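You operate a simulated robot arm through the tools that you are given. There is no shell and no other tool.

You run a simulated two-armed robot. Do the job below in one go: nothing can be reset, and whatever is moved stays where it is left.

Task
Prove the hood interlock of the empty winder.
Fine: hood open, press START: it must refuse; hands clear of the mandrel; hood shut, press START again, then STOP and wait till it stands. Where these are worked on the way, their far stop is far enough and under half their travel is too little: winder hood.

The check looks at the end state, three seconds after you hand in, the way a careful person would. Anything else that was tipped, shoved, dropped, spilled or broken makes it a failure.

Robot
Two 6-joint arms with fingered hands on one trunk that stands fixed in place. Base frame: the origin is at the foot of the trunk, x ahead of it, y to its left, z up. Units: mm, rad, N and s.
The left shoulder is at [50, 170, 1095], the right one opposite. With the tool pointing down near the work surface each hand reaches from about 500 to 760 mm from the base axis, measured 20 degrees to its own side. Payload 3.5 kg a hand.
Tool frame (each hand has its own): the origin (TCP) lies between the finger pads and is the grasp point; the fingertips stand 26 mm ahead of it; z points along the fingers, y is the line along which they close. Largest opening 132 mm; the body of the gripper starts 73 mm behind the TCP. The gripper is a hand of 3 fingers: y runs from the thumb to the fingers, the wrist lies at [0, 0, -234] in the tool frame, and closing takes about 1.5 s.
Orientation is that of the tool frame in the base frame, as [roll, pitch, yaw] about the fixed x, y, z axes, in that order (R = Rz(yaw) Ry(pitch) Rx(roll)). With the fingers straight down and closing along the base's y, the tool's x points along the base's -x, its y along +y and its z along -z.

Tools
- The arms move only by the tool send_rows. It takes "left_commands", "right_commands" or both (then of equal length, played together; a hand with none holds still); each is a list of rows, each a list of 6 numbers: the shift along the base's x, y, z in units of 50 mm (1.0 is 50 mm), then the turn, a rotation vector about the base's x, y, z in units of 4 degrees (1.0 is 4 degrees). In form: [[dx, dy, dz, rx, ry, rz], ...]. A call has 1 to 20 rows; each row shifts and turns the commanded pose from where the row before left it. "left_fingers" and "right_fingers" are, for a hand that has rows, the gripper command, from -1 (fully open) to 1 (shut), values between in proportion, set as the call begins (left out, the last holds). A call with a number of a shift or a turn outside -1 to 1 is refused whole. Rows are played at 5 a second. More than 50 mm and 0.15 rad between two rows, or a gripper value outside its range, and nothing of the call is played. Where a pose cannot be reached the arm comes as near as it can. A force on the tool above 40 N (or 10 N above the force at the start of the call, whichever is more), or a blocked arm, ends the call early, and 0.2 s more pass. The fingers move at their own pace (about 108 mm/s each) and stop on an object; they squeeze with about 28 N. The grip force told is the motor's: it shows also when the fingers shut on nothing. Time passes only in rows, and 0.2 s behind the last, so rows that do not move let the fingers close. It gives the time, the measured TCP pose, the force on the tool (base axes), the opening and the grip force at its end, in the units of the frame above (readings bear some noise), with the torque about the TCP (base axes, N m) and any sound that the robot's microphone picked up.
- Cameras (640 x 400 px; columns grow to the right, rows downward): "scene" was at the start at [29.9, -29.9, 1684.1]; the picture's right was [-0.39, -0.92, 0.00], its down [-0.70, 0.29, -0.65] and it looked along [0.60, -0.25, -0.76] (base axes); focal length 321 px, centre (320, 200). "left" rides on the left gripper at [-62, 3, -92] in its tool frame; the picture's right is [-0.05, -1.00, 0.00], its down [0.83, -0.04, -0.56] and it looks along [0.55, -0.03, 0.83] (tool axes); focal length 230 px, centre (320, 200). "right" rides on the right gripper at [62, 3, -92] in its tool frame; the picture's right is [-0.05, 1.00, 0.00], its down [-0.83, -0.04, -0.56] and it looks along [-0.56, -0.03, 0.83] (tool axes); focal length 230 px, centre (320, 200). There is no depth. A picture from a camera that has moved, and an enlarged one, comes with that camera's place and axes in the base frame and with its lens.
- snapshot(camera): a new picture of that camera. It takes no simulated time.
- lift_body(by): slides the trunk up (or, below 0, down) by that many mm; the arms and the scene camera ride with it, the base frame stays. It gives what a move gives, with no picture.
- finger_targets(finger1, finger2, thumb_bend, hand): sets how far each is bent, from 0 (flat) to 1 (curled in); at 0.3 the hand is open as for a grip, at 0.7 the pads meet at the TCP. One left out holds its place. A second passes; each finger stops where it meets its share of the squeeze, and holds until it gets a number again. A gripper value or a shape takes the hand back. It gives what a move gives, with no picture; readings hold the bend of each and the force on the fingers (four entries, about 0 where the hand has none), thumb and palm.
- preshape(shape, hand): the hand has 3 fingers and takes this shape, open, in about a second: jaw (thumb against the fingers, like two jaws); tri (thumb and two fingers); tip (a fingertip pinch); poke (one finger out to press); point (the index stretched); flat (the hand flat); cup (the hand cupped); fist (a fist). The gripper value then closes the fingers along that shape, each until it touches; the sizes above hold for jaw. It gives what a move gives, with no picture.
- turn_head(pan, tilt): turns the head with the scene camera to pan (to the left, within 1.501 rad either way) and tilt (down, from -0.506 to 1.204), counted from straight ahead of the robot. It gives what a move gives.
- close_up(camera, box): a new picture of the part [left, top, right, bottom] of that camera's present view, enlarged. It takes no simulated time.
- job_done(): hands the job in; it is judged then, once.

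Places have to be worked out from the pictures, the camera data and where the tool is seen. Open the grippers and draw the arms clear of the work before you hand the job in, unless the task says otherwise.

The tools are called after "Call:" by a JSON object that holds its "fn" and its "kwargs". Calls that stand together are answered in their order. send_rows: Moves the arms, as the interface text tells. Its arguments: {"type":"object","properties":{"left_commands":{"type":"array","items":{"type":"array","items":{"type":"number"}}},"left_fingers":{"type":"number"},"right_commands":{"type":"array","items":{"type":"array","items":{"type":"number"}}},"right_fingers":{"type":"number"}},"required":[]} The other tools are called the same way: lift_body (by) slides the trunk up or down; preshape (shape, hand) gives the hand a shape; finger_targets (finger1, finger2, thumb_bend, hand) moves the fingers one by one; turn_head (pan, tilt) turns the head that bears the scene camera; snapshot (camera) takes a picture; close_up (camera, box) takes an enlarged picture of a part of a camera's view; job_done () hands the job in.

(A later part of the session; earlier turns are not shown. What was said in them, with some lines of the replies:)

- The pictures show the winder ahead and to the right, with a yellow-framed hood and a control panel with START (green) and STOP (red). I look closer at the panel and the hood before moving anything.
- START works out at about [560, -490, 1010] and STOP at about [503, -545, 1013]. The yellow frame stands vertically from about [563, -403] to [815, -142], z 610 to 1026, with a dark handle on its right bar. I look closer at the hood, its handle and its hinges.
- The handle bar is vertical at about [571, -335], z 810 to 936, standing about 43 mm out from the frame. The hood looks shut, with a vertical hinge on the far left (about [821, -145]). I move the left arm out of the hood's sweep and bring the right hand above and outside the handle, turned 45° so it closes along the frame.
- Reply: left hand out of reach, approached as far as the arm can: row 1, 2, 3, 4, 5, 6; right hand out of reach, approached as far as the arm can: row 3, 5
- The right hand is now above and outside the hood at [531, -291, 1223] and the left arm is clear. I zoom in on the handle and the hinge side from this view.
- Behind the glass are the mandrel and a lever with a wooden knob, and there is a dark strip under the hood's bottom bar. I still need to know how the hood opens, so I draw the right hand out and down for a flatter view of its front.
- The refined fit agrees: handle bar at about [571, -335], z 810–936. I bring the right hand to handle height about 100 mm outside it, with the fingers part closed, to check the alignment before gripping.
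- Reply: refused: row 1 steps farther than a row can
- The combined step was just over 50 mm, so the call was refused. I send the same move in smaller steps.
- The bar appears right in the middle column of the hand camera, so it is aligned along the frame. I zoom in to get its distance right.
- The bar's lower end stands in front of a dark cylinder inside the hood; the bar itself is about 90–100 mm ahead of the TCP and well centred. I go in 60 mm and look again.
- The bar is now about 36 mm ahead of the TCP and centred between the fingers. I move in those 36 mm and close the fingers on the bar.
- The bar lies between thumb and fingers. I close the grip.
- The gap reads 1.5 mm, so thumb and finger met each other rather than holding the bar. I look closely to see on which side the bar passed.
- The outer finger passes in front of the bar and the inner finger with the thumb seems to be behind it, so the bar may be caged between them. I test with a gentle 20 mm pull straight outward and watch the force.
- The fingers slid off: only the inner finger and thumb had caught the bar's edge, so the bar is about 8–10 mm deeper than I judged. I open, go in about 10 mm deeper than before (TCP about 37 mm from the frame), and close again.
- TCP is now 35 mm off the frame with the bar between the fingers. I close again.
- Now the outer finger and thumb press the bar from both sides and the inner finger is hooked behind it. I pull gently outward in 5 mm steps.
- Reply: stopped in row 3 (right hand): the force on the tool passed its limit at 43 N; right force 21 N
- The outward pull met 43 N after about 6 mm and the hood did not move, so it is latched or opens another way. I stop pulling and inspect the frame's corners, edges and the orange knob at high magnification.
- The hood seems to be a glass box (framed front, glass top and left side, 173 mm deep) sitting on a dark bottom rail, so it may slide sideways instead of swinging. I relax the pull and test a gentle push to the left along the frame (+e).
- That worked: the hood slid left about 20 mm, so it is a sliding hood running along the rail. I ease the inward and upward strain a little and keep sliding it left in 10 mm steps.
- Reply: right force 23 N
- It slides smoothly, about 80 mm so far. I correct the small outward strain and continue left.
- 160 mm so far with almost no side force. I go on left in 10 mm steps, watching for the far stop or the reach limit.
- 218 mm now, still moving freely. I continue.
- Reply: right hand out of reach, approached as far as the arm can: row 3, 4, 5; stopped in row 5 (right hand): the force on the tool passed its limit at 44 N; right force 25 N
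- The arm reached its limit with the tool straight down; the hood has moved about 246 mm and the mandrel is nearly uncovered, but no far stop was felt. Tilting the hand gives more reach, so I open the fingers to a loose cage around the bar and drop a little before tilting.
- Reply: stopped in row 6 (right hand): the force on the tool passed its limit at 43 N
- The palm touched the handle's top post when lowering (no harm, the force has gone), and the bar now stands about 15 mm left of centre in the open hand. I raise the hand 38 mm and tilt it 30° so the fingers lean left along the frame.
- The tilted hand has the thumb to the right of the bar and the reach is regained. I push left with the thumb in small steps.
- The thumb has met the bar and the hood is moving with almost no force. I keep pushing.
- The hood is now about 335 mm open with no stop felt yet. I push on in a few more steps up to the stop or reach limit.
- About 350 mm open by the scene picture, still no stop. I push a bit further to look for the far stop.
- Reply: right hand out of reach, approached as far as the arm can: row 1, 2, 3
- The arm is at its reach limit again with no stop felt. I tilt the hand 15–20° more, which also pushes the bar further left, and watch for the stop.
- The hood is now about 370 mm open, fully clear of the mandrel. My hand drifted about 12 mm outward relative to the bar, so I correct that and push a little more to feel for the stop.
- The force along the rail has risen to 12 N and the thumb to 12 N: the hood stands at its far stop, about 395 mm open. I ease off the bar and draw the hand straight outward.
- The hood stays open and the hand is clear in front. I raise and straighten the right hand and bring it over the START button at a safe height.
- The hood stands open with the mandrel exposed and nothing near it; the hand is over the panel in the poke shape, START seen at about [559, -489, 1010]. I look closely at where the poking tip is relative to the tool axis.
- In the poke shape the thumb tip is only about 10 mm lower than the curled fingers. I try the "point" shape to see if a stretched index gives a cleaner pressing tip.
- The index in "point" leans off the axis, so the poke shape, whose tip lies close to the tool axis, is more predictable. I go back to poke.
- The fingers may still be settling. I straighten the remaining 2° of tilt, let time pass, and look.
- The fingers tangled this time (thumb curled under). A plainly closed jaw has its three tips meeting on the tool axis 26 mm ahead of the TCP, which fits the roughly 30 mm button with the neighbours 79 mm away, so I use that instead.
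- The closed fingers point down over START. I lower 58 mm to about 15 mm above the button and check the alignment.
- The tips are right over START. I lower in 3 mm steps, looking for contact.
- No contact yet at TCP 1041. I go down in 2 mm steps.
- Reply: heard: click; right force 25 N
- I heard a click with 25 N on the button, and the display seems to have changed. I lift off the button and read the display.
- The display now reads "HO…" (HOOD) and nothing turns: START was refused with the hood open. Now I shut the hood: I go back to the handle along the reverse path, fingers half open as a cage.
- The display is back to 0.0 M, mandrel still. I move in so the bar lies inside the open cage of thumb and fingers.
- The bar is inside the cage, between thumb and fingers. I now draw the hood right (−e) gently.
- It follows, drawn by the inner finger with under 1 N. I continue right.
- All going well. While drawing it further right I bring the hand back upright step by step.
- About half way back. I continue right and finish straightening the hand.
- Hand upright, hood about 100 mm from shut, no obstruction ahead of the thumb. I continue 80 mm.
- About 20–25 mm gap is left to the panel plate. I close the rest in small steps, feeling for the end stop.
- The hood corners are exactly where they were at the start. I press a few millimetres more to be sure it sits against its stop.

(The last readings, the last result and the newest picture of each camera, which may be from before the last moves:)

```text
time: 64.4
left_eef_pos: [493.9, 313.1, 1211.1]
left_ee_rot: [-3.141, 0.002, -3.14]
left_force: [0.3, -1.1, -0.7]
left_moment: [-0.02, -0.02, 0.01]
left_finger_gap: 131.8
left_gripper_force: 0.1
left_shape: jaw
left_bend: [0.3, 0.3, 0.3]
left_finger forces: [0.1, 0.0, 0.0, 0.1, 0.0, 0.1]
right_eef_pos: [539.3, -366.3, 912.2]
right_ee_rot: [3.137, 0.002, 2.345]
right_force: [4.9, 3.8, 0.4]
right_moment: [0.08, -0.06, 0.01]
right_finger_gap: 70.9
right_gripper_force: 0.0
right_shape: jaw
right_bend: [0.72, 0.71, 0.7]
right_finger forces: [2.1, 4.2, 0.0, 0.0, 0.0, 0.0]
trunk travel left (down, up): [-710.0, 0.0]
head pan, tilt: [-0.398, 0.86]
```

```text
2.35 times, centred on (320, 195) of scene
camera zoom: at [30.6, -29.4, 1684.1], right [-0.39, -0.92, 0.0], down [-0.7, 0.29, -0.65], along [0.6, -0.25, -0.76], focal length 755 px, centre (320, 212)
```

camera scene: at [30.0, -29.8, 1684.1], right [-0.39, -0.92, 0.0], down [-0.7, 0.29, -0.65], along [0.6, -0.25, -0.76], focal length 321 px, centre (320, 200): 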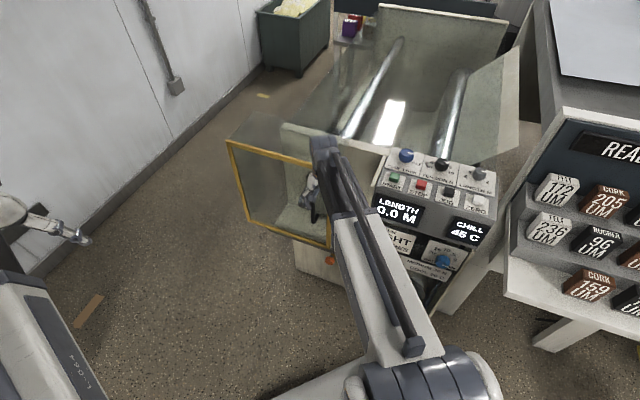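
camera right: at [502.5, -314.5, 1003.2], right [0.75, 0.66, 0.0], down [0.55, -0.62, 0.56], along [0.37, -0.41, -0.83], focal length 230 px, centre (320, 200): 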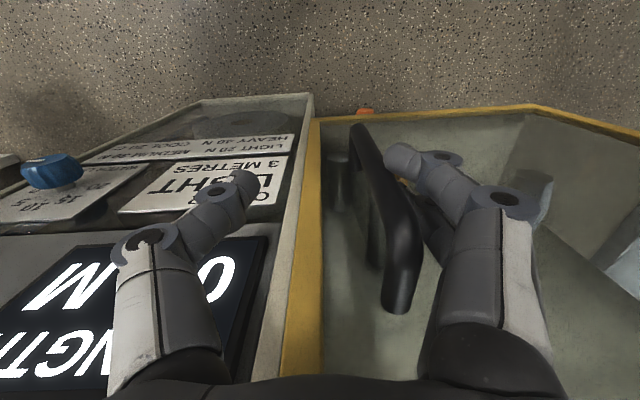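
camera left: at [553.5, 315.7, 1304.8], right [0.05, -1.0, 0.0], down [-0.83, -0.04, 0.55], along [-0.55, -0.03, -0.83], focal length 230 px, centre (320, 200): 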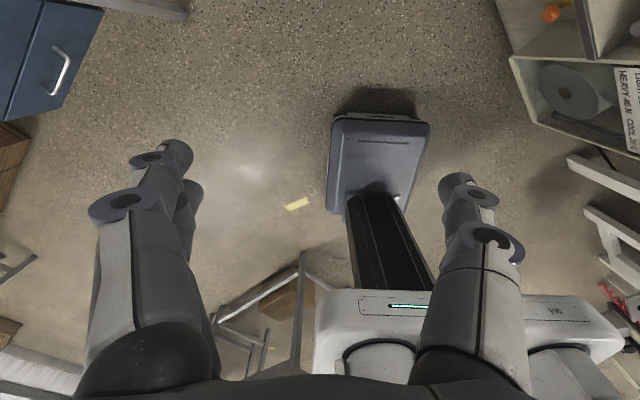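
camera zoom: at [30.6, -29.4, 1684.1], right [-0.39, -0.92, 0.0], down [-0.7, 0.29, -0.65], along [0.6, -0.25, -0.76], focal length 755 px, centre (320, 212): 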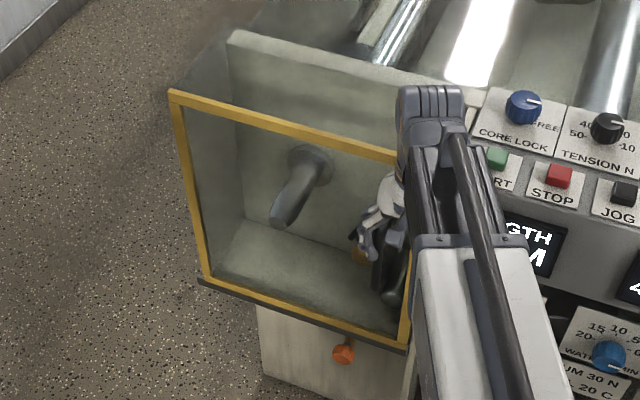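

6 N along the rail with the fingers giving slightly: the hood is shut against its stop. I ease off, draw the hand straight out and raise it.

Call:
{"fn": "send_rows", "kwargs": {"right_commands": [[0.1, 0.1, 0, 0, 0, 0], [0.1, 0.1, 0, 0, 0, 0], [-0.25, 0.25, 0, 0, 0, 0], [-0.25, 0.25, 0, 0, 0, 0], [-0.25, 0.25, 0, 0, 0, 0], [-0.25, 0.25, 0, 0, 0, 0], [-0.25, 0.25, 0, 0, 0, 0], [0, 0, 0.9, 0, 0, 0], [0, 0, 0.9, 0, 0, 0], [0, 0, 0.9, 0, 0, 0], [0, 0, 0.9, 0, 0, 0], [0, 0, 0.9, 0, 0, 0]]}}

Call:
{"fn": "snapshot", "kwargs": {"camera": "scene"}}

Call:
{"fn": "close_up", "kwargs": {"camera": "right", "box": [180, 60, 500, 260]}}

```text
time: 67.0
left_eef_pos: [492.7, 312.1, 1213.0]
left_ee_rot: [3.14, 0.004, -3.14]
left_force: [-0.1, 0.1, 0.2]
left_moment: [0.0, -0.02, 0.02]
left_finger_gap: 131.8
left_gripper_force: 0.0
left_shape: jaw
left_bend: [0.3, 0.3, 0.3]
left_finger forces: [0.0, 0.0, 0.0, 0.0, 0.0, 0.0]
right_eef_pos: [485.5, -294.8, 1136.8]
right_ee_rot: [3.137, 0.003, 2.347]
right_force: [-0.1, 0.0, -0.5]
right_moment: [-0.03, -0.01, -0.02]
right_finger_gap: 66.0
right_gripper_force: 0.1
right_shape: jaw
right_bend: [0.73, 0.73, 0.7]
right_finger forces: [0.0, 0.0, 0.1, 0.1, 0.0, 0.0]
trunk travel left (down, up): [-710.0, 0.0]
head pan, tilt: [-0.398, 0.86]
```

```text
taken
camera scene: at [29.7, -29.7, 1684.1], right [-0.39, -0.92, 0.0], down [-0.7, 0.29, -0.65], along [0.6, -0.25, -0.76], focal length 321 px, centre (320, 200)
```

scene: 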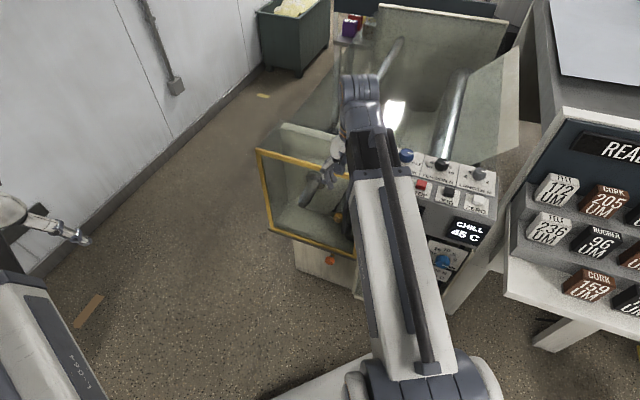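

```text
2.00 times, centred on (340, 160) of right
camera zoom: at [444.7, -247.4, 1229.7], right [0.75, 0.66, 0.0], down [0.55, -0.62, 0.56], along [0.37, -0.41, -0.83], focal length 460 px, centre (280, 280)
```

zoom: 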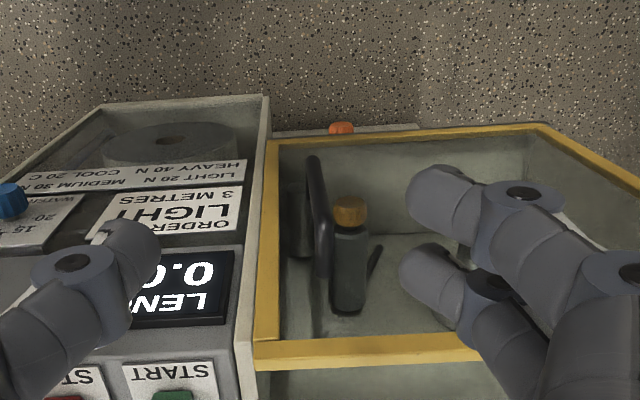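

The hood sits flush against the panel plate. I close the fingers and go back over START, down to about 12 mm above it.

Call:
{"fn": "send_rows", "kwargs": {"right_commands": [[0.294, -0.777, 0, 0, 0, 0], [0.294, -0.777, 0, 0, 0, 0], [0.294, -0.777, 0, 0, 0, 0], [0.294, -0.777, 0, 0, 0, 0], [0.294, -0.777, 0, 0, 0, 0], [0, 0, 0, 0, 0, 0], [0, 0, 0, 0, 0, 0], [0, 0, 0, 0, 0, 0], [0, 0, -0.6, 0, 0, 0], [0, 0, -0.6, 0, 0, 0], [0, 0, -0.5, 0, 0, 0], [0, 0, 0, 0, 0, 0]], "right_fingers": 1}}

Call:
{"fn": "snapshot", "kwargs": {"camera": "right"}}

```text
time: 69.6
left_eef_pos: [492.4, 311.6, 1211.6]
left_ee_rot: [3.139, 0.004, -3.139]
left_force: [0.6, 0.0, 0.1]
left_moment: [0.0, 0.03, -0.01]
left_finger_gap: 132.0
left_gripper_force: 0.1
left_shape: jaw
left_bend: [0.3, 0.3, 0.3]
left_finger forces: [0.1, 0.1, 0.0, 0.0, 0.0, 0.0]
right_eef_pos: [560.1, -490.0, 1051.5]
right_ee_rot: [3.139, 0.001, 2.345]
right_force: [-0.3, -0.5, -0.3]
right_moment: [-0.03, 0.06, 0.0]
right_finger_gap: 0.2
right_gripper_force: 28.0
right_shape: jaw
right_bend: [0.65, 0.65, 0.67]
right_finger forces: [0.0, 0.0, 0.0, 0.1, 0.1, 0.0]
trunk travel left (down, up): [-710.0, 0.0]
head pan, tilt: [-0.398, 0.86]
```

```text
taken
camera right: at [517.6, -443.3, 1142.6], right [0.75, 0.66, 0.0], down [0.55, -0.62, 0.56], along [0.37, -0.41, -0.83], focal length 230 px, centre (320, 200)
```

right: 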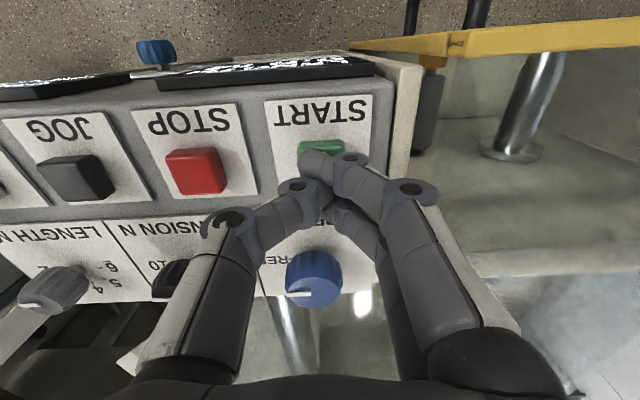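

Aligned as before. I press START to the same depth (TCP about 1035.5) and lift straight off again.

Call:
{"fn": "send_rows", "kwargs": {"right_commands": [[0, 0, -0.06, 0, 0, 0], [0, 0, -0.06, 0, 0, 0], [0, 0, -0.06, 0, 0, 0], [0, 0, -0.04, 0, 0, 0], [0, 0, -0.04, 0, 0, 0], [0, 0, -0.04, 0, 0, 0], [0, 0, -0.02, 0, 0, 0], [0, 0, 0.1, 0, 0, 0], [0, 0, 0.4, 0, 0, 0], [0, 0, 0.5, 0, 0, 0]]}}

Call:
{"fn": "snapshot", "kwargs": {"camera": "right"}}

Call:
{"fn": "close_up", "kwargs": {"camera": "scene", "box": [240, 100, 480, 290]}}

```text
time: 71.8
left_eef_pos: [492.5, 312.6, 1210.8]
left_ee_rot: [3.139, 0.003, -3.14]
left_force: [-0.5, 0.2, 0.4]
left_moment: [-0.02, 0.0, 0.01]
left_finger_gap: 131.8
left_gripper_force: 0.1
left_shape: jaw
left_bend: [0.3, 0.3, 0.3]
left_finger forces: [0.0, 0.0, 0.0, 0.1, 0.0, 0.1]
right_eef_pos: [560.1, -488.4, 1083.8]
right_ee_rot: [3.138, 0.001, 2.345]
right_force: [0.1, -0.2, -0.4]
right_moment: [-0.01, 0.03, 0.0]
right_finger_gap: 0.0
right_gripper_force: 28.2
right_shape: jaw
right_bend: [0.66, 0.66, 0.67]
right_finger forces: [0.0, 0.0, 0.0, 0.1, 0.1, 0.0]
trunk travel left (down, up): [-710.0, 0.0]
head pan, tilt: [-0.398, 0.86]
heard: click
```

```text
taken
camera right: at [517.6, -441.7, 1177.3], right [0.75, 0.66, 0.0], down [0.55, -0.62, 0.56], along [0.37, -0.41, -0.83], focal length 230 px, centre (320, 200)
```

right: 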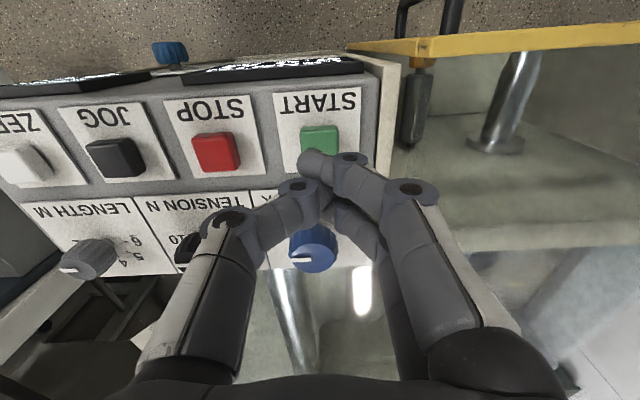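

```text
2.11 times, centred on (360, 195) of scene
camera zoom: at [29.8, -29.7, 1684.0], right [-0.39, -0.92, 0.0], down [-0.7, 0.29, -0.65], along [0.6, -0.25, -0.76], focal length 676 px, centre (236, 210)
```

zoom: 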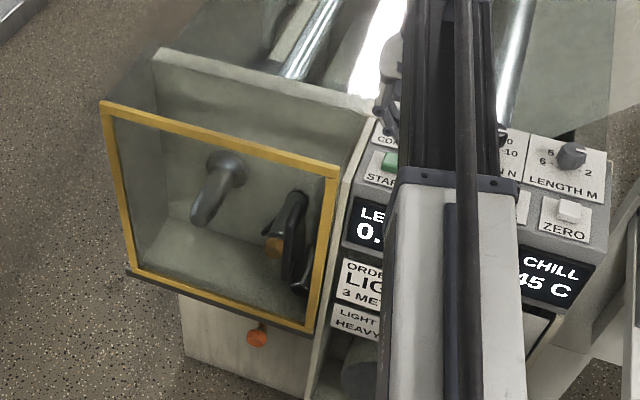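

I heard the click again. I move over STOP and at the same time check the display and listen for whether it runs.

Call:
{"fn": "send_rows", "kwargs": {"right_commands": [[-0.57, -0.56, 0, 0, 0, 0], [-0.57, -0.56, 0, 0, 0, 0], [0, 0, 0, 0, 0, 0]]}}

Call:
{"fn": "close_up", "kwargs": {"camera": "scene", "box": [240, 100, 480, 290]}}

Call:
{"fn": "snapshot", "kwargs": {"camera": "right"}}

```text
time: 72.6
left_eef_pos: [493.4, 312.6, 1211.1]
left_ee_rot: [3.139, 0.005, -3.139]
left_force: [0.3, 0.2, -0.7]
left_moment: [0.01, 0.03, 0.02]
left_finger_gap: 132.2
left_gripper_force: 0.0
left_shape: jaw
left_bend: [0.3, 0.3, 0.3]
left_finger forces: [0.0, 0.0, 0.0, 0.0, 0.1, 0.1]
right_eef_pos: [503.6, -543.2, 1085.2]
right_ee_rot: [3.139, 0.0, 2.345]
right_force: [-0.6, 0.0, 0.1]
right_moment: [0.01, 0.01, 0.0]
right_finger_gap: 0.0
right_gripper_force: 27.8
right_shape: jaw
right_bend: [0.66, 0.66, 0.67]
right_finger forces: [0.0, 0.1, 0.1, 0.1, 0.1, 0.1]
trunk travel left (down, up): [-710.0, 0.0]
head pan, tilt: [-0.398, 0.86]
```

```text
2.11 times, centred on (360, 195) of scene
camera zoom: at [30.0, -29.8, 1684.1], right [-0.39, -0.92, 0.0], down [-0.7, 0.29, -0.65], along [0.6, -0.25, -0.76], focal length 676 px, centre (236, 210)
```

zoom: 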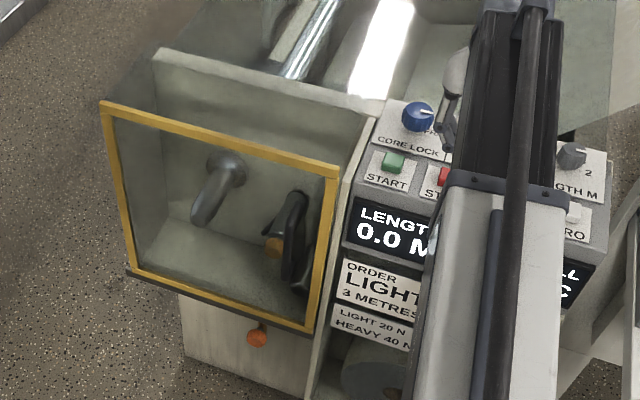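

```text
taken
camera right: at [461.8, -496.5, 1176.9], right [0.75, 0.66, 0.0], down [0.55, -0.62, 0.56], along [0.37, -0.41, -0.83], focal length 230 px, centre (320, 200)
```

right: 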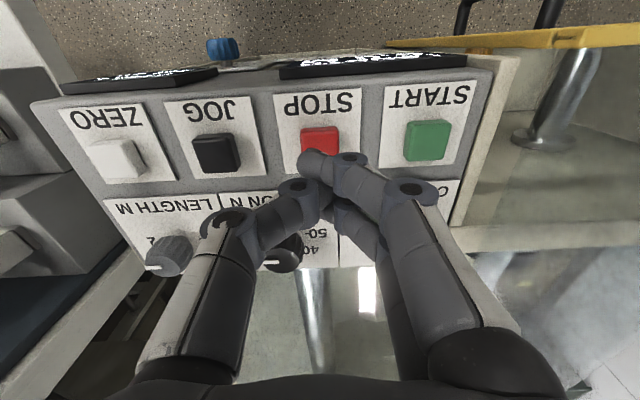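

The display still shows 0.0 M, which may be normal on an empty winder. I check whether the mandrel is turning by comparing two enlarged views a moment apart.

Call:
{"fn": "close_up", "kwargs": {"camera": "scene", "box": [300, 150, 360, 195]}}

Call:
{"fn": "send_rows", "kwargs": {"right_commands": [[0, 0, 0, 0, 0, 0]]}}

Call:
{"fn": "close_up", "kwargs": {"camera": "scene", "box": [300, 150, 360, 195]}}

Call:
{"fn": "close_up", "kwargs": {"camera": "right", "box": [480, 0, 640, 160]}}

```text
8.89 times, centred on (330, 172) of scene
camera zoom: at [30.0, -29.8, 1684.1], right [-0.39, -0.92, 0.0], down [-0.7, 0.29, -0.65], along [0.6, -0.25, -0.76], focal length 2854 px, centre (231, 444)
```

zoom: 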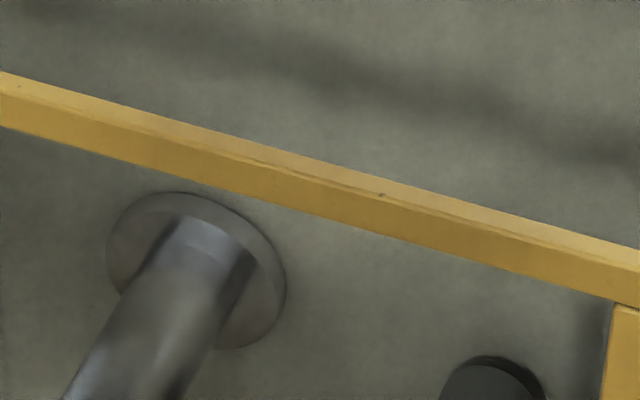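

```text
time: 73.0
left_eef_pos: [492.6, 312.4, 1212.3]
left_ee_rot: [3.14, 0.003, 3.14]
left_force: [-0.6, 0.3, 0.3]
left_moment: [0.02, -0.01, -0.01]
left_finger_gap: 131.9
left_gripper_force: 0.1
left_shape: jaw
left_bend: [0.3, 0.3, 0.3]
left_finger forces: [0.0, 0.0, 0.1, 0.0, 0.0, 0.0]
right_eef_pos: [503.4, -543.7, 1084.2]
right_ee_rot: [3.138, 0.003, 2.345]
right_force: [-0.3, 0.2, 0.2]
right_moment: [0.0, 0.0, 0.04]
right_finger_gap: 0.2
right_gripper_force: 27.6
right_shape: jaw
right_bend: [0.66, 0.66, 0.67]
right_finger forces: [0.0, 0.1, 0.0, 0.0, 0.0, 0.1]
trunk travel left (down, up): [-710.0, 0.0]
head pan, tilt: [-0.398, 0.86]
```

```text
8.89 times, centred on (330, 172) of scene
camera zoom: at [29.9, -29.9, 1684.1], right [-0.39, -0.92, 0.0], down [-0.7, 0.29, -0.65], along [0.6, -0.25, -0.76], focal length 2854 px, centre (231, 444)
```

zoom: 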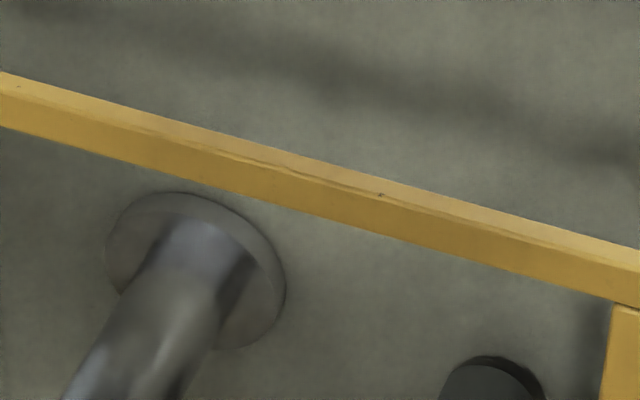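

```text
2.50 times, centred on (560, 80) of right
camera zoom: at [461.9, -496.5, 1176.8], right [0.75, 0.66, 0.0], down [0.55, -0.62, 0.56], along [0.37, -0.41, -0.83], focal length 575 px, centre (-280, 500)
```

zoom: 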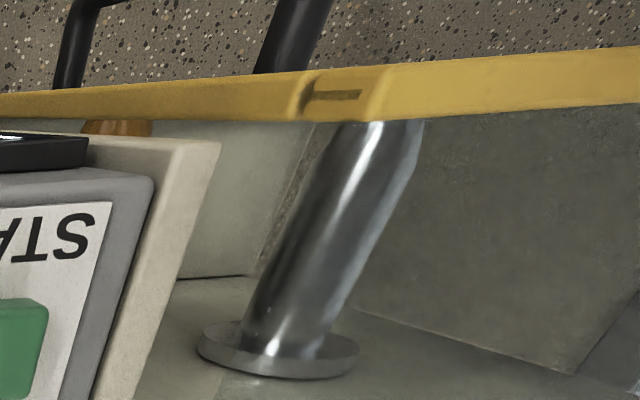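

The shading on the mandrel differs slightly between the two views, which hints that it turns. I take a second pair on the shaft itself to be sure.

Call:
{"fn": "close_up", "kwargs": {"camera": "scene", "box": [295, 165, 345, 215]}}

Call:
{"fn": "send_rows", "kwargs": {"right_commands": [[0, 0, 0, 0, 0, 0]]}}

Call:
{"fn": "close_up", "kwargs": {"camera": "scene", "box": [295, 165, 345, 215]}}

Call:
{"fn": "close_up", "kwargs": {"camera": "right", "box": [480, 0, 640, 160]}}

```text
8.00 times, centred on (320, 190) of scene
camera zoom: at [29.9, -29.9, 1684.1], right [-0.39, -0.92, 0.0], down [-0.7, 0.29, -0.65], along [0.6, -0.25, -0.76], focal length 2568 px, centre (320, 280)
```

zoom: 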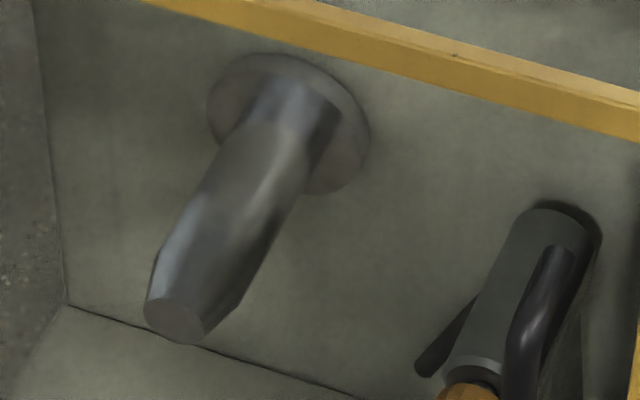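

```text
time: 73.4
left_eef_pos: [492.6, 311.8, 1210.9]
left_ee_rot: [3.14, 0.003, -3.14]
left_force: [-0.3, -0.2, -0.6]
left_moment: [0.02, -0.02, -0.03]
left_finger_gap: 131.9
left_gripper_force: 0.1
left_shape: jaw
left_bend: [0.3, 0.3, 0.3]
left_finger forces: [0.0, 0.1, 0.0, 0.0, 0.0, 0.0]
right_eef_pos: [505.0, -543.4, 1085.9]
right_ee_rot: [3.14, 0.002, 2.346]
right_force: [0.1, 0.8, 1.1]
right_moment: [-0.01, 0.04, 0.03]
right_finger_gap: 0.2
right_gripper_force: 28.1
right_shape: jaw
right_bend: [0.66, 0.66, 0.67]
right_finger forces: [0.0, 0.0, 0.0, 0.0, 0.0, 0.1]
trunk travel left (down, up): [-710.0, 0.0]
head pan, tilt: [-0.398, 0.86]
```

```text
8.00 times, centred on (320, 190) of scene
camera zoom: at [29.9, -29.9, 1684.1], right [-0.39, -0.92, 0.0], down [-0.7, 0.29, -0.65], along [0.6, -0.25, -0.76], focal length 2568 px, centre (320, 280)
```

zoom: 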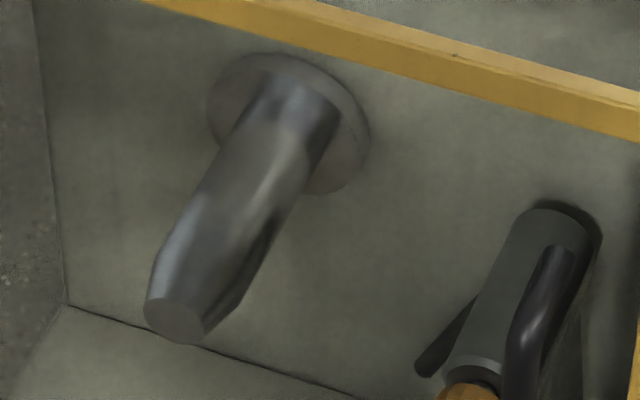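

```text
2.50 times, centred on (560, 80) of right
camera zoom: at [462.0, -496.4, 1176.8], right [0.75, 0.66, 0.0], down [0.55, -0.62, 0.56], along [0.37, -0.41, -0.83], focal length 575 px, centre (-280, 500)
```

zoom: 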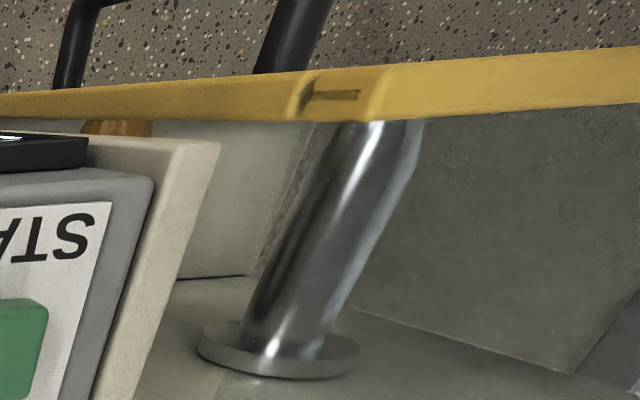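

Only the mandrel differs between the views while the lever beside it is identical. To rule out picture noise I take two views with no time passing, then go on to STOP.

Call:
{"fn": "close_up", "kwargs": {"camera": "scene", "box": [295, 165, 345, 215]}}

Call:
{"fn": "close_up", "kwargs": {"camera": "scene", "box": [295, 165, 345, 215]}}

Call:
{"fn": "close_up", "kwargs": {"camera": "scene", "box": [340, 140, 500, 280]}}

```text
8.00 times, centred on (320, 190) of scene
camera zoom: at [29.9, -29.9, 1684.1], right [-0.39, -0.92, 0.0], down [-0.7, 0.29, -0.65], along [0.6, -0.25, -0.76], focal length 2568 px, centre (320, 280)
```

zoom: 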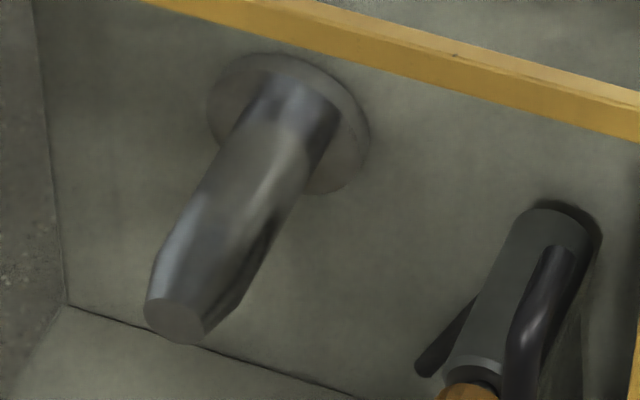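

```text
8.00 times, centred on (320, 190) of scene
camera zoom: at [29.9, -29.9, 1684.1], right [-0.39, -0.92, 0.0], down [-0.7, 0.29, -0.65], along [0.6, -0.25, -0.76], focal length 2568 px, centre (320, 280)
```

zoom: 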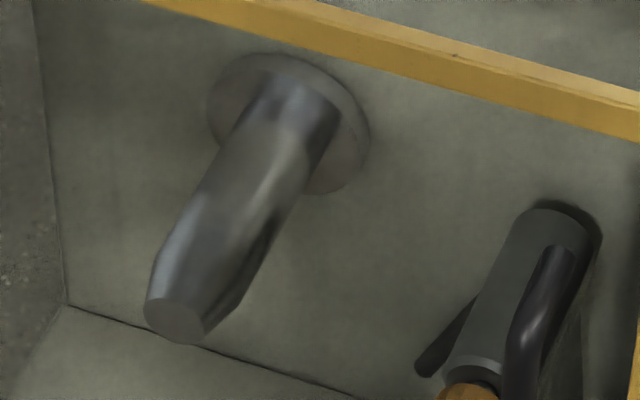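

```text
2.86 times, centred on (420, 210) of scene
camera zoom: at [29.9, -29.9, 1684.1], right [-0.39, -0.92, 0.0], down [-0.7, 0.29, -0.65], along [0.6, -0.25, -0.76], focal length 917 px, centre (34, 171)
```

zoom: 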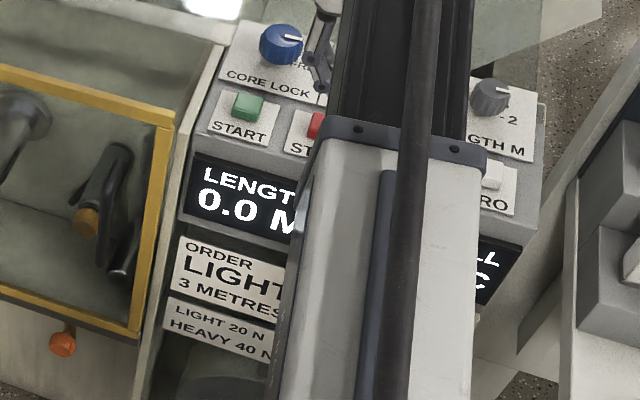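

With no time passing the views are identical, so the mandrel really is turning: START ran with the hood shut. I now press STOP in the same way.

Call:
{"fn": "send_rows", "kwargs": {"right_commands": [[0, 0, -0.4, 0, 0, 0], [0, 0, -0.3, 0, 0, 0], [0, 0, -0.06, 0, 0, 0], [0, 0, -0.06, 0, 0, 0], [0, 0, -0.06, 0, 0, 0], [0, 0, -0.04, 0, 0, 0], [0, 0, -0.04, 0, 0, 0], [0, 0, -0.04, 0, 0, 0]]}}

Call:
{"fn": "close_up", "kwargs": {"camera": "right", "box": [220, 60, 420, 260]}}

```text
time: 75.2
left_eef_pos: [491.0, 313.3, 1212.7]
left_ee_rot: [-3.141, 0.005, -3.139]
left_force: [-0.8, -0.1, -0.3]
left_moment: [0.0, 0.0, 0.01]
left_finger_gap: 131.8
left_gripper_force: 0.0
left_shape: jaw
left_bend: [0.3, 0.3, 0.3]
left_finger forces: [0.0, 0.0, 0.0, 0.0, 0.0, 0.0]
right_eef_pos: [502.3, -544.6, 1038.5]
right_ee_rot: [3.138, 0.004, 2.343]
right_force: [2.3, -3.6, 21.0]
right_moment: [-0.02, -0.06, 0.01]
right_finger_gap: 0.1
right_gripper_force: 27.5
right_shape: jaw
right_bend: [0.67, 0.67, 0.68]
right_finger forces: [0.0, 0.0, 0.0, 0.1, 0.1, 0.0]
trunk travel left (down, up): [-710.0, 0.0]
head pan, tilt: [-0.398, 0.86]
heard: click
```

```text
2.00 times, centred on (320, 160) of right
camera zoom: at [460.0, -497.8, 1129.7], right [0.75, 0.66, 0.0], down [0.55, -0.62, 0.56], along [0.37, -0.42, -0.83], focal length 460 px, centre (320, 280)
```

zoom: 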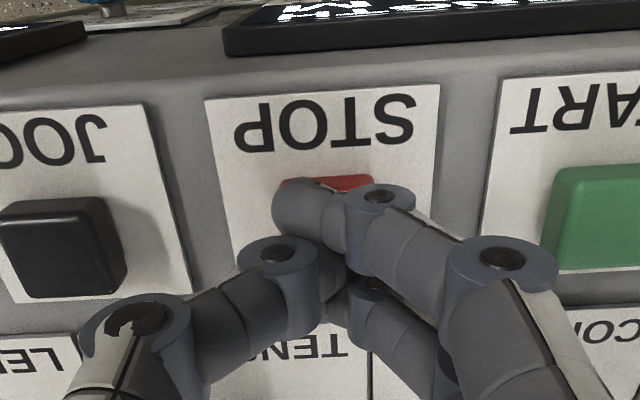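

The STOP button clicked at 21 N. I lift straight off, draw the right arm back and clear of the panel, and let some time pass for the mandrel to run down.

Call:
{"fn": "send_rows", "kwargs": {"right_commands": [[0, 0, 0.1, 0, 0, 0], [0, 0, 0.5, 0, 0, 0], [0, 0, 0.9, 0, 0, 0], [0, 0, 0.9, 0, 0, 0], [0, 0, 0.9, 0, 0, 0], [-0.6, 0, 0.3, 0, 0, 0], [-0.6, 0, 0, 0, 0, 0], [-0.6, 0, 0, 0, 0, 0], [-0.6, 0, 0, 0, 0, 0], [0, 0, 0, 0, 0, 0], [0, 0, 0, 0, 0, 0]]}}

Call:
{"fn": "close_up", "kwargs": {"camera": "scene", "box": [295, 165, 345, 215]}}

Call:
{"fn": "snapshot", "kwargs": {"camera": "scene"}}

```text
time: 77.6
left_eef_pos: [492.5, 312.5, 1212.3]
left_ee_rot: [3.139, 0.004, -3.14]
left_force: [-0.2, -0.1, 0.4]
left_moment: [-0.01, 0.01, -0.01]
left_finger_gap: 131.7
left_gripper_force: 0.1
left_shape: jaw
left_bend: [0.3, 0.3, 0.3]
left_finger forces: [0.0, 0.0, 0.2, 0.0, 0.0, 0.0]
right_eef_pos: [381.6, -547.3, 1215.0]
right_ee_rot: [3.138, 0.003, 2.346]
right_force: [0.0, 0.1, -0.1]
right_moment: [0.04, 0.0, -0.01]
right_finger_gap: 0.0
right_gripper_force: 27.4
right_shape: jaw
right_bend: [0.67, 0.67, 0.67]
right_finger forces: [0.1, 0.1, 0.1, 0.1, 0.0, 0.0]
trunk travel left (down, up): [-710.0, 0.0]
head pan, tilt: [-0.398, 0.86]
```

```text
8.00 times, centred on (320, 190) of scene
camera zoom: at [29.8, -29.9, 1684.1], right [-0.39, -0.92, 0.0], down [-0.7, 0.29, -0.65], along [0.6, -0.25, -0.76], focal length 2568 px, centre (320, 280)
```

zoom: 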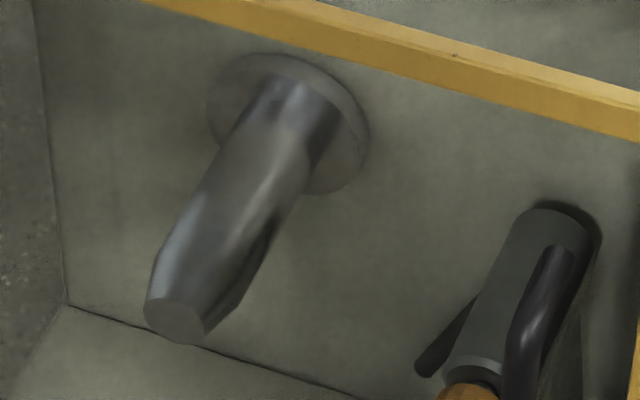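

```text
taken
camera scene: at [29.8, -29.9, 1684.1], right [-0.39, -0.92, 0.0], down [-0.7, 0.29, -0.65], along [0.6, -0.25, -0.76], focal length 321 px, centre (320, 200)
```

scene: 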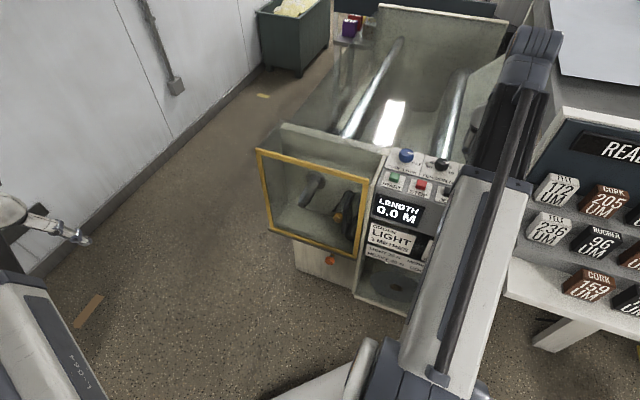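

The arm is clear. I open the right gripper while waiting, then compare mandrel views to see that it stands.

Call:
{"fn": "send_rows", "kwargs": {"right_commands": [[0, 0, 0, 0, 0, 0], [0, 0, 0, 0, 0, 0], [0, 0, 0, 0, 0, 0], [0, 0, 0, 0, 0, 0], [0, 0, 0, 0, 0, 0], [0, 0, 0, 0, 0, 0], [0, 0, 0, 0, 0, 0], [0, 0, 0, 0, 0, 0], [0, 0, 0, 0, 0, 0], [0, 0, 0, 0, 0, 0]], "right_fingers": -1}}

Call:
{"fn": "close_up", "kwargs": {"camera": "scene", "box": [295, 165, 345, 215]}}

Call:
{"fn": "send_rows", "kwargs": {"right_commands": [[0, 0, 0, 0, 0, 0], [0, 0, 0, 0, 0, 0]]}}

Call:
{"fn": "close_up", "kwargs": {"camera": "scene", "box": [295, 165, 345, 215]}}

```text
time: 79.8
left_eef_pos: [491.7, 312.9, 1211.3]
left_ee_rot: [3.141, 0.004, -3.139]
left_force: [0.3, 0.0, 0.4]
left_moment: [0.01, -0.02, 0.01]
left_finger_gap: 132.1
left_gripper_force: 0.1
left_shape: jaw
left_bend: [0.3, 0.3, 0.3]
left_finger forces: [0.0, 0.0, 0.1, 0.1, 0.1, 0.0]
right_eef_pos: [381.4, -546.6, 1215.0]
right_ee_rot: [3.137, 0.002, 2.346]
right_force: [0.1, -0.3, -0.2]
right_moment: [-0.02, 0.01, 0.02]
right_finger_gap: 132.2
right_gripper_force: 0.2
right_shape: jaw
right_bend: [0.3, 0.3, 0.3]
right_finger forces: [0.0, 0.0, 0.0, 0.1, 0.0, 0.0]
trunk travel left (down, up): [-710.0, 0.0]
head pan, tilt: [-0.398, 0.86]
```

```text
8.00 times, centred on (320, 190) of scene
camera zoom: at [29.9, -29.9, 1684.1], right [-0.39, -0.92, 0.0], down [-0.7, 0.29, -0.65], along [0.6, -0.25, -0.76], focal length 2568 px, centre (320, 280)
```

zoom: 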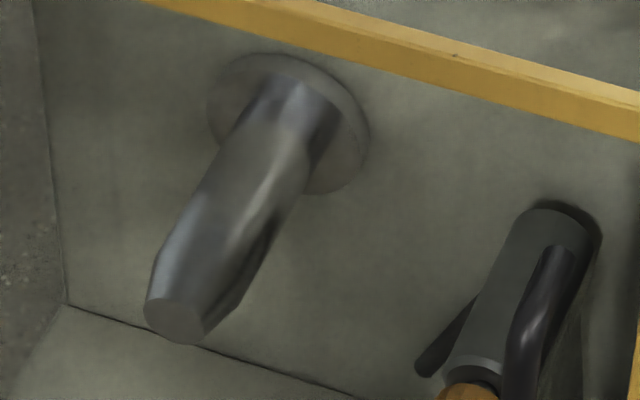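

```text
time: 80.4
left_eef_pos: [493.1, 312.7, 1211.2]
left_ee_rot: [3.138, 0.002, -3.14]
left_force: [-0.7, 0.2, 0.2]
left_moment: [-0.03, -0.01, 0.01]
left_finger_gap: 131.8
left_gripper_force: 0.0
left_shape: jaw
left_bend: [0.3, 0.3, 0.3]
left_finger forces: [0.0, 0.1, 0.0, 0.1, 0.0, 0.0]
right_eef_pos: [381.8, -547.1, 1214.4]
right_ee_rot: [3.139, 0.003, 2.345]
right_force: [-0.4, 0.0, -0.6]
right_moment: [0.02, 0.01, 0.01]
right_finger_gap: 132.0
right_gripper_force: 0.1
right_shape: jaw
right_bend: [0.3, 0.3, 0.3]
right_finger forces: [0.0, 0.0, 0.1, 0.0, 0.1, 0.0]
trunk travel left (down, up): [-710.0, 0.0]
head pan, tilt: [-0.398, 0.86]
```

```text
8.00 times, centred on (320, 190) of scene
camera zoom: at [29.9, -29.9, 1684.1], right [-0.39, -0.92, 0.0], down [-0.7, 0.29, -0.65], along [0.6, -0.25, -0.76], focal length 2568 px, centre (320, 280)
```

zoom: 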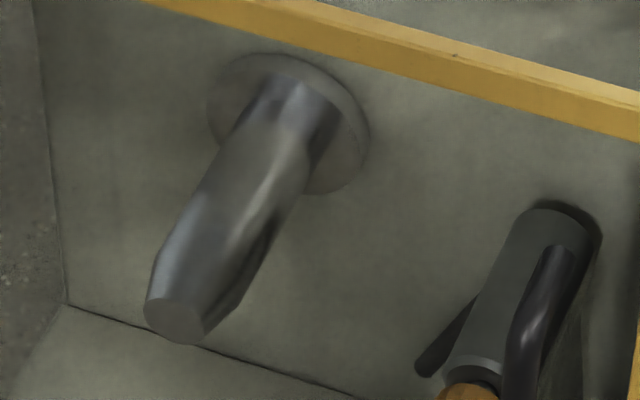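

The last two views look alike. I compare at higher magnification over a longer wait to be certain that the mandrel stands.

Call:
{"fn": "close_up", "kwargs": {"camera": "scene", "box": [304, 168, 328, 192]}}

Call:
{"fn": "send_rows", "kwargs": {"right_commands": [[0, 0, 0, 0, 0, 0]]}}

Call:
{"fn": "close_up", "kwargs": {"camera": "scene", "box": [304, 168, 328, 192]}}

Call:
{"fn": "send_rows", "kwargs": {"right_commands": [[0, 0, 0, 0, 0, 0], [0, 0, 0, 0, 0, 0], [0, 0, 0, 0, 0, 0]]}}

Call:
{"fn": "close_up", "kwargs": {"camera": "scene", "box": [304, 168, 328, 192]}}

Call:
{"fn": "close_up", "kwargs": {"camera": "scene", "box": [360, 140, 480, 240]}}

```text
16.00 times, centred on (316, 180) of scene
camera zoom: at [29.9, -29.9, 1684.1], right [-0.39, -0.92, 0.0], down [-0.7, 0.29, -0.65], along [0.6, -0.25, -0.76], focal length 5136 px, centre (384, 520)
```

zoom: 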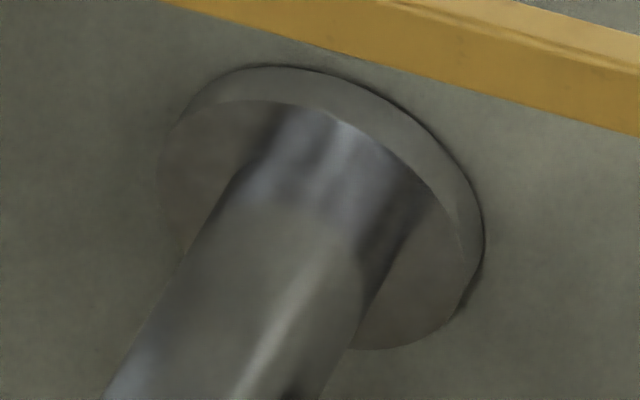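

```text
time: 80.8
left_eef_pos: [493.4, 313.0, 1211.0]
left_ee_rot: [3.14, 0.002, -3.141]
left_force: [0.3, -0.2, -0.5]
left_moment: [-0.01, -0.01, 0.02]
left_finger_gap: 132.0
left_gripper_force: 0.1
left_shape: jaw
left_bend: [0.3, 0.3, 0.3]
left_finger forces: [0.1, 0.1, 0.1, 0.0, 0.1, 0.1]
right_eef_pos: [380.9, -547.9, 1214.6]
right_ee_rot: [3.137, 0.003, 2.346]
right_force: [0.2, 0.6, 0.8]
right_moment: [0.04, 0.01, 0.01]
right_finger_gap: 131.8
right_gripper_force: 0.1
right_shape: jaw
right_bend: [0.3, 0.3, 0.3]
right_finger forces: [0.0, 0.0, 0.0, 0.0, 0.0, 0.0]
trunk travel left (down, up): [-710.0, 0.0]
head pan, tilt: [-0.398, 0.86]
```

```text
16.00 times, centred on (316, 180) of scene
camera zoom: at [29.9, -29.9, 1684.1], right [-0.39, -0.92, 0.0], down [-0.7, 0.29, -0.65], along [0.6, -0.25, -0.76], focal length 5136 px, centre (384, 520)
```

zoom: 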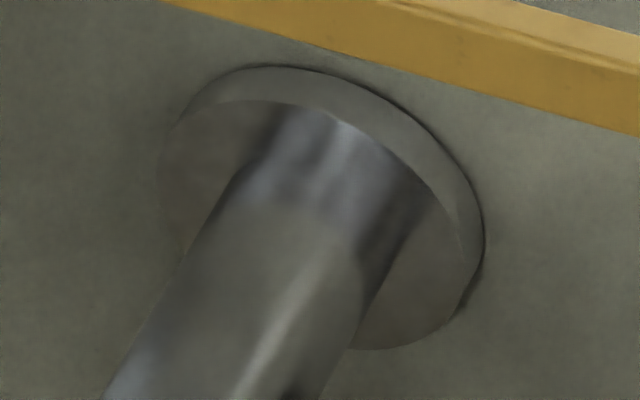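

```text
time: 81.6
left_eef_pos: [493.0, 311.3, 1210.9]
left_ee_rot: [3.14, 0.003, -3.14]
left_force: [0.4, 0.0, 0.5]
left_moment: [-0.01, -0.02, 0.01]
left_finger_gap: 132.1
left_gripper_force: 0.0
left_shape: jaw
left_bend: [0.3, 0.3, 0.3]
left_finger forces: [0.0, 0.0, 0.0, 0.1, 0.1, 0.0]
right_eef_pos: [381.7, -547.5, 1215.4]
right_ee_rot: [3.138, 0.003, 2.345]
right_force: [0.6, -0.1, 0.0]
right_moment: [0.02, 0.05, 0.01]
right_finger_gap: 131.8
right_gripper_force: 0.0
right_shape: jaw
right_bend: [0.3, 0.3, 0.3]
right_finger forces: [0.0, 0.0, 0.1, 0.0, 0.1, 0.0]
trunk travel left (down, up): [-710.0, 0.0]
head pan, tilt: [-0.398, 0.86]
```

```text
16.00 times, centred on (316, 180) of scene
camera zoom: at [29.9, -29.9, 1684.1], right [-0.39, -0.92, 0.0], down [-0.7, 0.29, -0.65], along [0.6, -0.25, -0.76], focal length 5136 px, centre (384, 520)
```

zoom: 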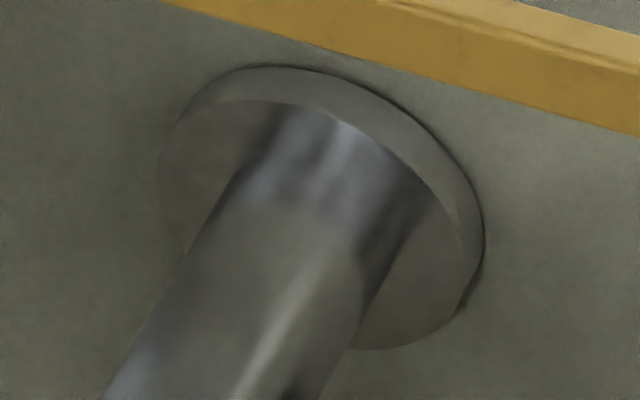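

```text
4.00 times, centred on (420, 190) of scene
camera zoom: at [29.9, -29.9, 1684.1], right [-0.39, -0.92, 0.0], down [-0.7, 0.29, -0.65], along [0.6, -0.25, -0.76], focal length 1284 px, centre (-80, 240)
```

zoom: 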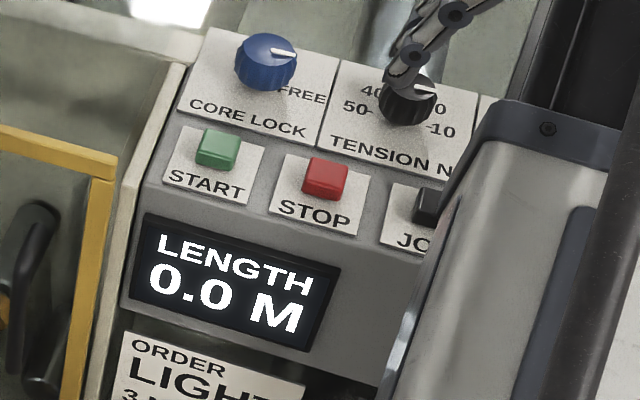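

Three views over a second are identical: the mandrel stands. The display reads 0.0 M, the hood is shut at its starting place, both grippers are open and both arms are clear, so I hand the job in.

Call:
{"fn": "job_done", "kwargs": {}}

```text
The job is handed in.
```

The hood interlock worked as it should. START was refused with the hood open, and the winder ran once the hood was shut.

- **Hood open:** I slid the hood about 395 mm to its far stop, so the mandrel was fully uncovered and my hands were away from it. I pressed START, heard a click, and the display changed to what reads as "HOOD". The winder did not start, and the display later went back to 0.0 M.
- **Hood shut:** I slid the hood back against its closing stop and pressed START again. No hood message came up. Enlarged pictures taken moments apart showed the mandrel changing. The length stayed at 0.0 M.
- **Stop:** I pressed STOP and heard it click. About five seconds later, pictures taken over a second were identical, so the mandrel stands.

That the winder ran rests on those picture differences and the missing hood message. There was no motor sound, and no length was counted. The last picture before STOP also looked much like the ones taken after it.

At hand-in the hood was shut at its starting place, both grippers were open and both arms were clear. I pressed only START and STOP. While opening the hood I pulled the handle outward once and touched the top of it with the palm; both were cut off at about 43 N. I saw nothing moved or damaged by either.
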